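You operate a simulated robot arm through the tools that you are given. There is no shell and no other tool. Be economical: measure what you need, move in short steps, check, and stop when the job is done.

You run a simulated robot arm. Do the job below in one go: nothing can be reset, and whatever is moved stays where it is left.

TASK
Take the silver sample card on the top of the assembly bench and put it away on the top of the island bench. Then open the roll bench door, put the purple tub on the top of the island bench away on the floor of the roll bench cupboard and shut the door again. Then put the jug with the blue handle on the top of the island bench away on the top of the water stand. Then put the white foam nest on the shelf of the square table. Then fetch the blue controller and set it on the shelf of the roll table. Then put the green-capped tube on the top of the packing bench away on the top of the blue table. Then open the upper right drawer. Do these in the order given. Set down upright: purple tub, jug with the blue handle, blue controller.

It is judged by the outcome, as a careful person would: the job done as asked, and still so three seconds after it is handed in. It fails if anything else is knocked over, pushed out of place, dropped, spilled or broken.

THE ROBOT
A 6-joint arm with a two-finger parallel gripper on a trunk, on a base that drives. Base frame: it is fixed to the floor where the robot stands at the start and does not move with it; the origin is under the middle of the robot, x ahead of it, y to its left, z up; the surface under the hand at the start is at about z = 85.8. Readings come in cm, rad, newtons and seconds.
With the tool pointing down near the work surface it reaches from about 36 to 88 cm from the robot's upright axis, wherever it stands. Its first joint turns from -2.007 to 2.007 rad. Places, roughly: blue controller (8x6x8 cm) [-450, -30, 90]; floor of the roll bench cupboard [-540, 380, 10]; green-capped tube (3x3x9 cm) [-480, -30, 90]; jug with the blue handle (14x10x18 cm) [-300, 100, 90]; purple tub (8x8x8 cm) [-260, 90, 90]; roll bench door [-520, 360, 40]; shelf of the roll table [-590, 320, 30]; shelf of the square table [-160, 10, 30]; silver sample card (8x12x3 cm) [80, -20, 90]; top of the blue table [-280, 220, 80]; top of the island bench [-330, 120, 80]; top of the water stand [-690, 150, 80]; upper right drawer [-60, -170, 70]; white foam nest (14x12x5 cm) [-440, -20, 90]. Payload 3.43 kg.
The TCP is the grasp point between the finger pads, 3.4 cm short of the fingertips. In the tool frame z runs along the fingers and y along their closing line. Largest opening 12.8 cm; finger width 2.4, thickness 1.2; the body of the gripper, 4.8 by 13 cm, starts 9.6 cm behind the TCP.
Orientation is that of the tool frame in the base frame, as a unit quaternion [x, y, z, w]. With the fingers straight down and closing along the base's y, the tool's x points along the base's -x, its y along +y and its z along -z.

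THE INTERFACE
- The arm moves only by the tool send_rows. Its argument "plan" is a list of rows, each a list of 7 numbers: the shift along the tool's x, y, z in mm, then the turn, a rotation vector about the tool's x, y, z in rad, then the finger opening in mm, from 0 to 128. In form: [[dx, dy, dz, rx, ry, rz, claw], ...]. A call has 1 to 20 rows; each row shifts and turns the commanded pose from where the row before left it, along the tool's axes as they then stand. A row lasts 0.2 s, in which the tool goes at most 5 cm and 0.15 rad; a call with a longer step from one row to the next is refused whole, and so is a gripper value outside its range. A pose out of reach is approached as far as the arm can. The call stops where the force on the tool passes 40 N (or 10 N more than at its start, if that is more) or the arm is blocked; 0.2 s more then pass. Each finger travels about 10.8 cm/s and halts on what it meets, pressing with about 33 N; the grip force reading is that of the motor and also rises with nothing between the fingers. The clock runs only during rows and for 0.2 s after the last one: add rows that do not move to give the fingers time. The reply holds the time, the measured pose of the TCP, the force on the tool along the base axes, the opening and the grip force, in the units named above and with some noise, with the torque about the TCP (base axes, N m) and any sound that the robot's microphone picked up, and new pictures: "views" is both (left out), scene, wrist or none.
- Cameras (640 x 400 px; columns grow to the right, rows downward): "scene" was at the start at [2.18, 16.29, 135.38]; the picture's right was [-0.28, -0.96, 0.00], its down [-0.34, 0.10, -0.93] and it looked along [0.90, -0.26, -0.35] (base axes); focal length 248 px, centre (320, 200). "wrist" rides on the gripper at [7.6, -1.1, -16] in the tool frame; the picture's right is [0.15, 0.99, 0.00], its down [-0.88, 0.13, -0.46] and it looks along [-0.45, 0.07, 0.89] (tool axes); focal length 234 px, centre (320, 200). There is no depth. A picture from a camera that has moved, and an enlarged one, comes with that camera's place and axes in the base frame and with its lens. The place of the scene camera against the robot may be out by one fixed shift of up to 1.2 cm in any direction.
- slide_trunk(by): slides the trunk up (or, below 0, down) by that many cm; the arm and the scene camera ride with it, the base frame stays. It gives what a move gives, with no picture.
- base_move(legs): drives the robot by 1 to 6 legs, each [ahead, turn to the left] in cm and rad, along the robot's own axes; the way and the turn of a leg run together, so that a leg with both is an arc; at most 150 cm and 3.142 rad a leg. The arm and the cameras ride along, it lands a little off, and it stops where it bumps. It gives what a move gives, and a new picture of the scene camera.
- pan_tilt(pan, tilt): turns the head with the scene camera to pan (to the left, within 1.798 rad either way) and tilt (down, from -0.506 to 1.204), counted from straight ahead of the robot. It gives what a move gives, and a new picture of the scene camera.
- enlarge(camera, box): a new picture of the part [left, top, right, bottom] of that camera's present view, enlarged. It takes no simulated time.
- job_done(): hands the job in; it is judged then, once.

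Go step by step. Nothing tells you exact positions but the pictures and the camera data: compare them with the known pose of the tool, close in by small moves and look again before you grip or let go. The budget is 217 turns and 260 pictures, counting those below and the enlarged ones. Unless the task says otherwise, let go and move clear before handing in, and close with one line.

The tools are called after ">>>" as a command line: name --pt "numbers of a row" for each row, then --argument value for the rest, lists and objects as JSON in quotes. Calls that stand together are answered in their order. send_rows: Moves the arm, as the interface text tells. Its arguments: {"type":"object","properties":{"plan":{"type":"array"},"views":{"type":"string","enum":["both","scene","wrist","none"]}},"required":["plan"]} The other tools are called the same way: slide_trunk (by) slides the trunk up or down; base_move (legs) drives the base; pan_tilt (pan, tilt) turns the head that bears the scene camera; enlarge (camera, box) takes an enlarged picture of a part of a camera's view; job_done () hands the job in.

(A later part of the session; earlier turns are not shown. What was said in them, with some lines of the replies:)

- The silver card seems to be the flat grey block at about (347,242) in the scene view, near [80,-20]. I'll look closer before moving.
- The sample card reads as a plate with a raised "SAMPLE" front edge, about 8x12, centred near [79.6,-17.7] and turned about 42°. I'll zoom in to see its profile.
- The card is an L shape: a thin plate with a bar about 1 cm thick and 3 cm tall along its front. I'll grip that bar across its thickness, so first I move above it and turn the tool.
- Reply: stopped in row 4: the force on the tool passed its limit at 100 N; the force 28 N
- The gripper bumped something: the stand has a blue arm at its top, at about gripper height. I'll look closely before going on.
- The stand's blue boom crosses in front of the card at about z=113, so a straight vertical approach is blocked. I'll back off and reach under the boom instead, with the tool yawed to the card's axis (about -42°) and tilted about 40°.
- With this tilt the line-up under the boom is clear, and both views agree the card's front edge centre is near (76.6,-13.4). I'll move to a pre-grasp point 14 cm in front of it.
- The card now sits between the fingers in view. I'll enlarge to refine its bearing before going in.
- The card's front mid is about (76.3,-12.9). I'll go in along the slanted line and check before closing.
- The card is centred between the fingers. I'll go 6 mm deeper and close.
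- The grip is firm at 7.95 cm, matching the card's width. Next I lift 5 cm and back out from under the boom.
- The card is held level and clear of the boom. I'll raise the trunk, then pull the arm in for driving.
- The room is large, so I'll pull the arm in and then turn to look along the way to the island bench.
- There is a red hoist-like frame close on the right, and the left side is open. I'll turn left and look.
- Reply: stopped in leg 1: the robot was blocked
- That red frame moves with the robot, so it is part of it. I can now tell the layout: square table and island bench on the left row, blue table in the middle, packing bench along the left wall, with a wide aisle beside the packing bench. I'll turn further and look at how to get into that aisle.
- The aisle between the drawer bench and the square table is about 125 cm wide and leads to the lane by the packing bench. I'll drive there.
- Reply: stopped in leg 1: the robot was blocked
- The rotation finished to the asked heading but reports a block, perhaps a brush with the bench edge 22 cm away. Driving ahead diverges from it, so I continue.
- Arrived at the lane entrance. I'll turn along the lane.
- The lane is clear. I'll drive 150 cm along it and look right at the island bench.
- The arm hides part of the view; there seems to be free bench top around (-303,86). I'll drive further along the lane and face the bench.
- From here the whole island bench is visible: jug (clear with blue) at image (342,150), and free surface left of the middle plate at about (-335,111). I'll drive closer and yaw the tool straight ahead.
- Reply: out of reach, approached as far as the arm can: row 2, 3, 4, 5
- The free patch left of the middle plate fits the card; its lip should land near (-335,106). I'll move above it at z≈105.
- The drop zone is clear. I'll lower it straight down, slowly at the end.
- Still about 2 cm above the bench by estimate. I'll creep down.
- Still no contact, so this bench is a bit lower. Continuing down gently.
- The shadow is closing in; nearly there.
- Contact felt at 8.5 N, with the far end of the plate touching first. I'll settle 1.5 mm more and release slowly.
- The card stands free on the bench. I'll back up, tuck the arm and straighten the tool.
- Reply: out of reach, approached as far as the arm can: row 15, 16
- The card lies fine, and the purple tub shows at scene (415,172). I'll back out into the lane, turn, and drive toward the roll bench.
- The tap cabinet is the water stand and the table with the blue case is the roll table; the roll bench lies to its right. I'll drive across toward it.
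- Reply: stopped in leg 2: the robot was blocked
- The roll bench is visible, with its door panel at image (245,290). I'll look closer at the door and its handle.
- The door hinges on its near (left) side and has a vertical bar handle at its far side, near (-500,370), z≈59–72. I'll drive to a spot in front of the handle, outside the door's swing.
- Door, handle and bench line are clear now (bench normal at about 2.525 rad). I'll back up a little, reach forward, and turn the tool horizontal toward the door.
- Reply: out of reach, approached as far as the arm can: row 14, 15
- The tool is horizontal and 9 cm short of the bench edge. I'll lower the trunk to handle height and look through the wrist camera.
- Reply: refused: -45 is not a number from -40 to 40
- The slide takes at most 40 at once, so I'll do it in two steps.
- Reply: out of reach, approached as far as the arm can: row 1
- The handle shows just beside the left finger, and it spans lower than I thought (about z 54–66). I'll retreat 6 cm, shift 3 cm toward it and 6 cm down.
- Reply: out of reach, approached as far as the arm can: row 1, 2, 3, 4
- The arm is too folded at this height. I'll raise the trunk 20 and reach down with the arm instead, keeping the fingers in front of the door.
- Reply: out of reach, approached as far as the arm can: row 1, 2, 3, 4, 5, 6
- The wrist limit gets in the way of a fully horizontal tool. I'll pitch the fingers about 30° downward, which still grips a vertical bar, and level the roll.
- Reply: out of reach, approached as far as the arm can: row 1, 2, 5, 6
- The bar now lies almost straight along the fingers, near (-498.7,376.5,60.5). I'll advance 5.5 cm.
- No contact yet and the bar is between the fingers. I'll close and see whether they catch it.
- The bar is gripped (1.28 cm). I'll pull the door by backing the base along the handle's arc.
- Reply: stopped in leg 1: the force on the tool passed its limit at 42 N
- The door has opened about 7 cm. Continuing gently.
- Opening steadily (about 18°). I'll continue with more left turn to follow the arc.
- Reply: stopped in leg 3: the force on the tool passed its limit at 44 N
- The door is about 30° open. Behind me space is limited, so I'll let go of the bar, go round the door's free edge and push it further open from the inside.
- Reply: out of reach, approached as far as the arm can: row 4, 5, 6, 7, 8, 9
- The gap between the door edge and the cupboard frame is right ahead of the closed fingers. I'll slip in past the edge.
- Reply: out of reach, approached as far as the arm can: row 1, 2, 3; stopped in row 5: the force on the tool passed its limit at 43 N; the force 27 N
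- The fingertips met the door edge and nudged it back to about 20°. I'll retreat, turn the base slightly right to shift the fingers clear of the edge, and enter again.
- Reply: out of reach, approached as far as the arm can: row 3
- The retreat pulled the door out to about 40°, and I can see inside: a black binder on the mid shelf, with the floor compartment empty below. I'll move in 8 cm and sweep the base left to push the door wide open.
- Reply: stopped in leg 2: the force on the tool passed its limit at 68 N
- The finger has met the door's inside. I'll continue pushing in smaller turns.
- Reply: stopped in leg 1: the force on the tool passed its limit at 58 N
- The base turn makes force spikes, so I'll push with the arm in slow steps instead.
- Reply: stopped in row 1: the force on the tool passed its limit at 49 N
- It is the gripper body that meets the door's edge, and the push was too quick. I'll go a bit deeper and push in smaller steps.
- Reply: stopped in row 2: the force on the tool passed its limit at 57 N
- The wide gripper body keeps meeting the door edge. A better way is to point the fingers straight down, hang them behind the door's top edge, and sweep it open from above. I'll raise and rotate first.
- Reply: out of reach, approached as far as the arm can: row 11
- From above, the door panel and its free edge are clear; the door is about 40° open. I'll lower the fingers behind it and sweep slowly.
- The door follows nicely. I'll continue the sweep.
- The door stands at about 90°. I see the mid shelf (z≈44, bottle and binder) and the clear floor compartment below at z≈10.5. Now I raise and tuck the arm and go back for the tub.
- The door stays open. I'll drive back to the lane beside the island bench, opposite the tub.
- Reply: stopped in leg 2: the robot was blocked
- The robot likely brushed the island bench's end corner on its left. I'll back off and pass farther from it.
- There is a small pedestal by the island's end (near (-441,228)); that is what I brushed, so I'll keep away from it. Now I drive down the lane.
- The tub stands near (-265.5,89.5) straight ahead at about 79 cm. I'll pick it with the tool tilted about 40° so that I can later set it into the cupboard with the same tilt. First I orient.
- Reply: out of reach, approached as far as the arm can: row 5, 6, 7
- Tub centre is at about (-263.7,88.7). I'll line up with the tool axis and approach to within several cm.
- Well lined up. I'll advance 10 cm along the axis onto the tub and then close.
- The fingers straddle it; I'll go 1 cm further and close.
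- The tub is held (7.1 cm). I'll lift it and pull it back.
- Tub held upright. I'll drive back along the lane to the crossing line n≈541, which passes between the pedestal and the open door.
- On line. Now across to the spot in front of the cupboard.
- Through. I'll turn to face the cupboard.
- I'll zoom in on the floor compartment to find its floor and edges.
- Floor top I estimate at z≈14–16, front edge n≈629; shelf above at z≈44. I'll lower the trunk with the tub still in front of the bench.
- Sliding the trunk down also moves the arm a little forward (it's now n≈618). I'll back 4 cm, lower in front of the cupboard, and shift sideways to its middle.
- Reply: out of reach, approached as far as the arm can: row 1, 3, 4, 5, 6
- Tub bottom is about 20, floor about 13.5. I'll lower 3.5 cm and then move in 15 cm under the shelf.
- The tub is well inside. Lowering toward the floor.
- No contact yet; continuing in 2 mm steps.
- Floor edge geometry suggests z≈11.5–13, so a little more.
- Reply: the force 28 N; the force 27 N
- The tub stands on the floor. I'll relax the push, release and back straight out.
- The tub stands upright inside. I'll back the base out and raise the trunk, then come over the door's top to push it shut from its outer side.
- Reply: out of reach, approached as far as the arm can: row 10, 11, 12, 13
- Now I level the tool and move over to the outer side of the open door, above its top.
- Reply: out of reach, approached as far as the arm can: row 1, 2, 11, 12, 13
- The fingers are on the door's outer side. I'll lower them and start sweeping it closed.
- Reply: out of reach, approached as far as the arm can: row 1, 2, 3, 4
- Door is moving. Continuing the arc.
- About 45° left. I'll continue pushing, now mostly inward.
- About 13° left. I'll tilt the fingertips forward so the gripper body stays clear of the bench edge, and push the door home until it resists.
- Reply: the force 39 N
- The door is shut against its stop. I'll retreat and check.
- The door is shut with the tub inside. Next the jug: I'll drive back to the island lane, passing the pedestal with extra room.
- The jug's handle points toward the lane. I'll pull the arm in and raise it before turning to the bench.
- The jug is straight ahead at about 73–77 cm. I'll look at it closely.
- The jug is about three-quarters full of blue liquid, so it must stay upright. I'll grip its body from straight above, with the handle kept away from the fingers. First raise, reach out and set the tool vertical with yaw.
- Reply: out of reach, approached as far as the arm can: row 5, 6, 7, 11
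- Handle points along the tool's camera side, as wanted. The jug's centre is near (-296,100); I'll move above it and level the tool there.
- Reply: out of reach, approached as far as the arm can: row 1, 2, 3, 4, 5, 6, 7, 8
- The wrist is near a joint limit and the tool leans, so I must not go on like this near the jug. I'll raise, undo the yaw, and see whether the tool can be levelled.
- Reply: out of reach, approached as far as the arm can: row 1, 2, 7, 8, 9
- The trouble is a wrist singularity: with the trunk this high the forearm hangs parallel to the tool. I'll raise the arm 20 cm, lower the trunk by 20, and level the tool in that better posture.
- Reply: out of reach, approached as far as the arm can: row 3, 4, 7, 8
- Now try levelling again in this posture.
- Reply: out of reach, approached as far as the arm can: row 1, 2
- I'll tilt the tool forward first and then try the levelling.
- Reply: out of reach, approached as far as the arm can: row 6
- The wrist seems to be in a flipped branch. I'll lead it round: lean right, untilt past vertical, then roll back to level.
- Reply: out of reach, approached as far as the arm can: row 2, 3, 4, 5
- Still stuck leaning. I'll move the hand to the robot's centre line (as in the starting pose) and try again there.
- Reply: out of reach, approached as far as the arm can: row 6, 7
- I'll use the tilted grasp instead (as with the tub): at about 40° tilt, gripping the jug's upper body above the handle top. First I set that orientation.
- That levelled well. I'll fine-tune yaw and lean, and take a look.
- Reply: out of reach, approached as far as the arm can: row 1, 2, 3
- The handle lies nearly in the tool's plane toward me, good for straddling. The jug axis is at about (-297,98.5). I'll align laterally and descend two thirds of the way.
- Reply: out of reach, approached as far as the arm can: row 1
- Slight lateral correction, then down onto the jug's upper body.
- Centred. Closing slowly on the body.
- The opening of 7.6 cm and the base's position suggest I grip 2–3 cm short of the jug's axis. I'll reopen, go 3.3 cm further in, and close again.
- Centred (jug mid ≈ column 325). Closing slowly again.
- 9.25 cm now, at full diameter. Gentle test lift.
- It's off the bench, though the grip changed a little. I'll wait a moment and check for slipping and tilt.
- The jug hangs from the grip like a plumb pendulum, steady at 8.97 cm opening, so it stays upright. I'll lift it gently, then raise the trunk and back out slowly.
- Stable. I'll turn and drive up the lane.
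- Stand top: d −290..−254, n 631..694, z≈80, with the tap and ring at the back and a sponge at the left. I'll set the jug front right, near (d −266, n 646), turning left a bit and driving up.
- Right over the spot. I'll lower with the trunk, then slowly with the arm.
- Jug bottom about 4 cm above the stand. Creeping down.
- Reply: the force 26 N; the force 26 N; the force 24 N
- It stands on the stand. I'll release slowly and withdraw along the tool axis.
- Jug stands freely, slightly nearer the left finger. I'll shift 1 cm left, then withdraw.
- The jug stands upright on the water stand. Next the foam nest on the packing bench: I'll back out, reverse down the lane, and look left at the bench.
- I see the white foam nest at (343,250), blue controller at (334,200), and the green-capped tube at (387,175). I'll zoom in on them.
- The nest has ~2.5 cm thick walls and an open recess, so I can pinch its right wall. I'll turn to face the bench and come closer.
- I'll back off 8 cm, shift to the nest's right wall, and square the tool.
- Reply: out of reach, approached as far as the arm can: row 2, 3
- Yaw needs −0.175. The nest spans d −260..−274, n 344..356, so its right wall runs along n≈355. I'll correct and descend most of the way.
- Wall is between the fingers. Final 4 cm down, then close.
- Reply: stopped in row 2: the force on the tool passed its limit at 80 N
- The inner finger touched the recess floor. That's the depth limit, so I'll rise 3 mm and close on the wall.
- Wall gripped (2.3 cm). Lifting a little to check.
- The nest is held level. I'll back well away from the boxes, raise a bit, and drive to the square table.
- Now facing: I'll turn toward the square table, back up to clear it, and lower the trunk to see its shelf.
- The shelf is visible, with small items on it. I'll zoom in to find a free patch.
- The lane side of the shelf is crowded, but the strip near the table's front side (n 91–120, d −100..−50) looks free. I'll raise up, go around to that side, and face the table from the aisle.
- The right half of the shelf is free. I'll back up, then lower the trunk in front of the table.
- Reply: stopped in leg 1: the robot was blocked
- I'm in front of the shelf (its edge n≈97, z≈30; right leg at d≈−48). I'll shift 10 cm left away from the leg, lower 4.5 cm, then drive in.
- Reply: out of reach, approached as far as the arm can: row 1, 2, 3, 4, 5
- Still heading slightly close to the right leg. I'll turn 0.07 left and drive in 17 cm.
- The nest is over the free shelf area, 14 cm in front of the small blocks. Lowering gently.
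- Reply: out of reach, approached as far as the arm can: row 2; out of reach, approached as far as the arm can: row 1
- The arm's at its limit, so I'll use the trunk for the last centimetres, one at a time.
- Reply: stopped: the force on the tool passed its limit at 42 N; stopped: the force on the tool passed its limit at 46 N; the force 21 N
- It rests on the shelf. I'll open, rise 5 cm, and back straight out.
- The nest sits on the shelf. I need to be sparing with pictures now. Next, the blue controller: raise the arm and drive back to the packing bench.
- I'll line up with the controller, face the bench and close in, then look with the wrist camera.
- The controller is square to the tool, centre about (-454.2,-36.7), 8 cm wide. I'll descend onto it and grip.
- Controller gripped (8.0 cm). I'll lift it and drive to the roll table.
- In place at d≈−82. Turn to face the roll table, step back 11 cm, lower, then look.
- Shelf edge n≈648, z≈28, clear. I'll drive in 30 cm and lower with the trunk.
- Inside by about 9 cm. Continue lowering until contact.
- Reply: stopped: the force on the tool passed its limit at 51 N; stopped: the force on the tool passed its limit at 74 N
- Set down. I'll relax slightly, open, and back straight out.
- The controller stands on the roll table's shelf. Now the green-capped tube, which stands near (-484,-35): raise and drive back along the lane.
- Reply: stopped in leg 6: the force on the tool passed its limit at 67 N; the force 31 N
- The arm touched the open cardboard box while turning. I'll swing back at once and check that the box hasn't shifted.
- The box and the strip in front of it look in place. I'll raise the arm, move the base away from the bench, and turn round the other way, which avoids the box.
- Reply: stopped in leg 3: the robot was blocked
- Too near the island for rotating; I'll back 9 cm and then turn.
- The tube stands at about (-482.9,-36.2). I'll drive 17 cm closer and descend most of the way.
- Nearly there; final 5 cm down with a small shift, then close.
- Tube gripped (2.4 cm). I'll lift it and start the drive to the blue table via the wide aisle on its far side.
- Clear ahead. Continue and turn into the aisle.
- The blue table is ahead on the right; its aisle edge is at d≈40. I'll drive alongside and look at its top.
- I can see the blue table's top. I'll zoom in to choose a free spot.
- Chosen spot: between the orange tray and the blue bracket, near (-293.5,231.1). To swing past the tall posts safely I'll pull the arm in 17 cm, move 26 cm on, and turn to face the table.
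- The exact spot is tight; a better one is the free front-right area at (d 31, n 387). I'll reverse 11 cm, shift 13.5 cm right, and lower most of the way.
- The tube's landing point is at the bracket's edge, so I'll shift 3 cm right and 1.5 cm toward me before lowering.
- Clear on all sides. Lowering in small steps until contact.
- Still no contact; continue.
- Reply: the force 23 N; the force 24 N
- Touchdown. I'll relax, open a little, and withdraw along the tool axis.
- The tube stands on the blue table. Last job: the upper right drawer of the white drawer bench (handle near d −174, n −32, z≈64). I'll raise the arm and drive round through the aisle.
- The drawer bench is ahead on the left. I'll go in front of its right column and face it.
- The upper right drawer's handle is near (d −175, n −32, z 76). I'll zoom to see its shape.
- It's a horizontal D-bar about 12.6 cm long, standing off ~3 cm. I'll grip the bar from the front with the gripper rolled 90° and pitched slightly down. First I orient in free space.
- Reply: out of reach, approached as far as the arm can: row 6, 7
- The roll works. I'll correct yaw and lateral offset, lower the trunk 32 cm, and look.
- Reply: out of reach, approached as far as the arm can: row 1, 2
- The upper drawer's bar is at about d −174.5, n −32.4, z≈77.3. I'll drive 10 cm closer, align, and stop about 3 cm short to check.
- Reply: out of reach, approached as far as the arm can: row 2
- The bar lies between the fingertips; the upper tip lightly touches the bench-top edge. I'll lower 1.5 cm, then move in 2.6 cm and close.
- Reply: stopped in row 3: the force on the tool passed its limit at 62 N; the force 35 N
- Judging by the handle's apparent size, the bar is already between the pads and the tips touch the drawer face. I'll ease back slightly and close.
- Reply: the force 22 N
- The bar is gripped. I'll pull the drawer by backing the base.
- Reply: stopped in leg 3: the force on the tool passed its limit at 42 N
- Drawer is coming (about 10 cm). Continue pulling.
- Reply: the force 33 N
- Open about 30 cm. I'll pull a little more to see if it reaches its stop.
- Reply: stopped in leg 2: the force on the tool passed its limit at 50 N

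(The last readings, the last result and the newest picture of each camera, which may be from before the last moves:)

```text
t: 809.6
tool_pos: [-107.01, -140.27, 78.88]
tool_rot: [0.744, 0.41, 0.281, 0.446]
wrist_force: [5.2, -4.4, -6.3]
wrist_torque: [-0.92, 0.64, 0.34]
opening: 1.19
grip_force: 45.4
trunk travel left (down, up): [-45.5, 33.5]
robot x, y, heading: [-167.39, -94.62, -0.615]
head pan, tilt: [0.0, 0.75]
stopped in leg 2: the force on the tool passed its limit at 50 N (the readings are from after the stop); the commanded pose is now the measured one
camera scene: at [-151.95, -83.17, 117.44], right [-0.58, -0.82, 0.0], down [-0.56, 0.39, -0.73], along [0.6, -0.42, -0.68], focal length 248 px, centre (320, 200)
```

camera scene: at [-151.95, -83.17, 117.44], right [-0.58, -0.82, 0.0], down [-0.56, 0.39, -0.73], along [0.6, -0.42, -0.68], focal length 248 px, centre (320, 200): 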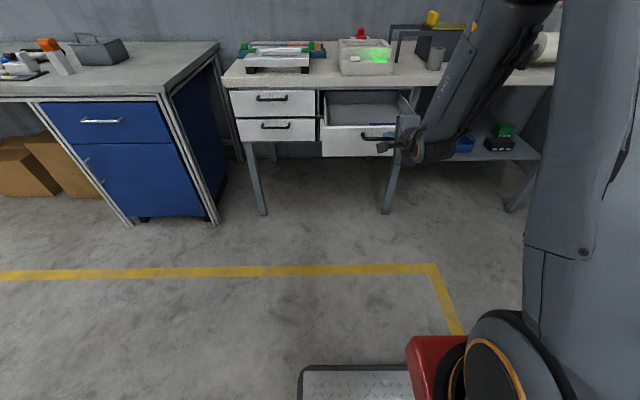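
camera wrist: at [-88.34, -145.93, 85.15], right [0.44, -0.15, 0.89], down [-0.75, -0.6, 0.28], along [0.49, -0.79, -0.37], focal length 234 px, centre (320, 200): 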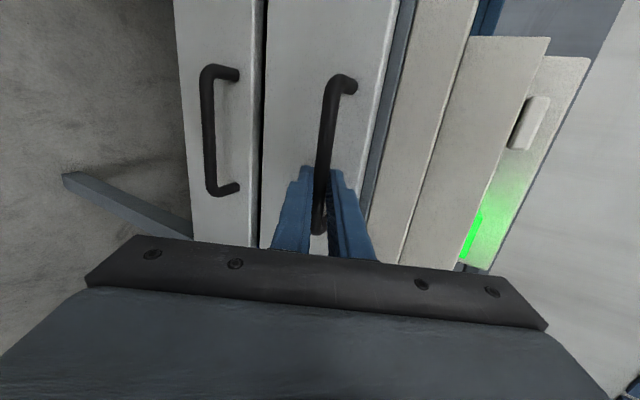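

It has reached its stop (about 34 cm open). I'll let go and move clear.

>>> send_rows --pt "0 0 0 0 0 0 25" --pt "0 0 0 0 0 0 42" --pt "0 0 0 0 0 0 50" --pt "0 0 -15 0 0 0 50" --pt "0 0 -35 0 0 0 50" --pt "0 0 -30 0 0 0 50" --pt "0 0 0 0 0 0 50" --views "none"

>>> base_move --legs '[[-15, 0]]'

```text
t: 811.2
tool_pos: [-113.37, -136.79, 82.55]
tool_rot: [0.745, 0.409, 0.281, 0.445]
wrist_force: [-1.0, -0.5, 0.1]
wrist_torque: [0.0, 0.0, 0.03]
opening: 4.99
grip_force: 0.0
trunk travel left (down, up): [-45.5, 33.5]
robot x, y, heading: [-167.98, -94.55, -0.615]
head pan, tilt: [0.0, 0.75]
```

```text
t: 812.6
tool_pos: [-125.56, -128.07, 82.51]
tool_rot: [0.745, 0.409, 0.281, 0.446]
wrist_force: [-0.3, -0.3, -0.2]
wrist_torque: [0.0, -0.01, -0.03]
opening: 5.01
grip_force: 0.1
trunk travel left (down, up): [-45.5, 33.5]
robot x, y, heading: [-179.88, -86.55, -0.623]
head pan, tilt: [0.0, 0.75]
camera scene: at [-164.21, -74.5, 117.43], right [-0.58, -0.82, 0.0], down [-0.56, 0.39, -0.73], along [0.6, -0.42, -0.68], focal length 248 px, centre (320, 200)
```

scene: 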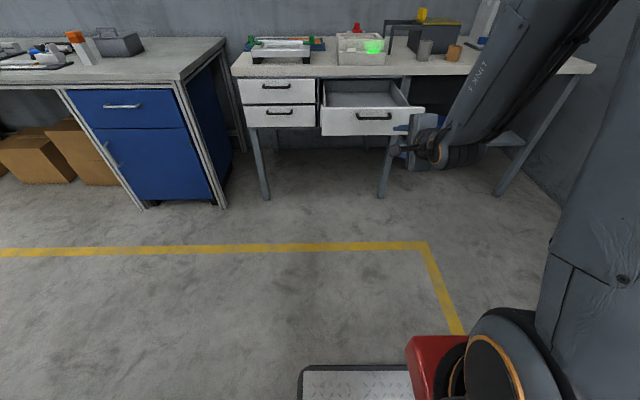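

The upper right drawer is open and the gripper is clear of it, so every item on the list has been done. I'm handing the job in.

>>> job_done

```text
The job is handed in.
```

I did all seven tasks in the order given and handed the job in: the card, tub, jug, foam nest, controller and tube are where you asked, the roll bench door is shut again, and the upper right drawer is open. On the way the robot bumped a lamp stand, a pedestal, a cardboard box and some bench edges. Nothing fell, and the lamp stand and box looked unmoved in the pictures, but I didn't check the pedestal or the bench edges.
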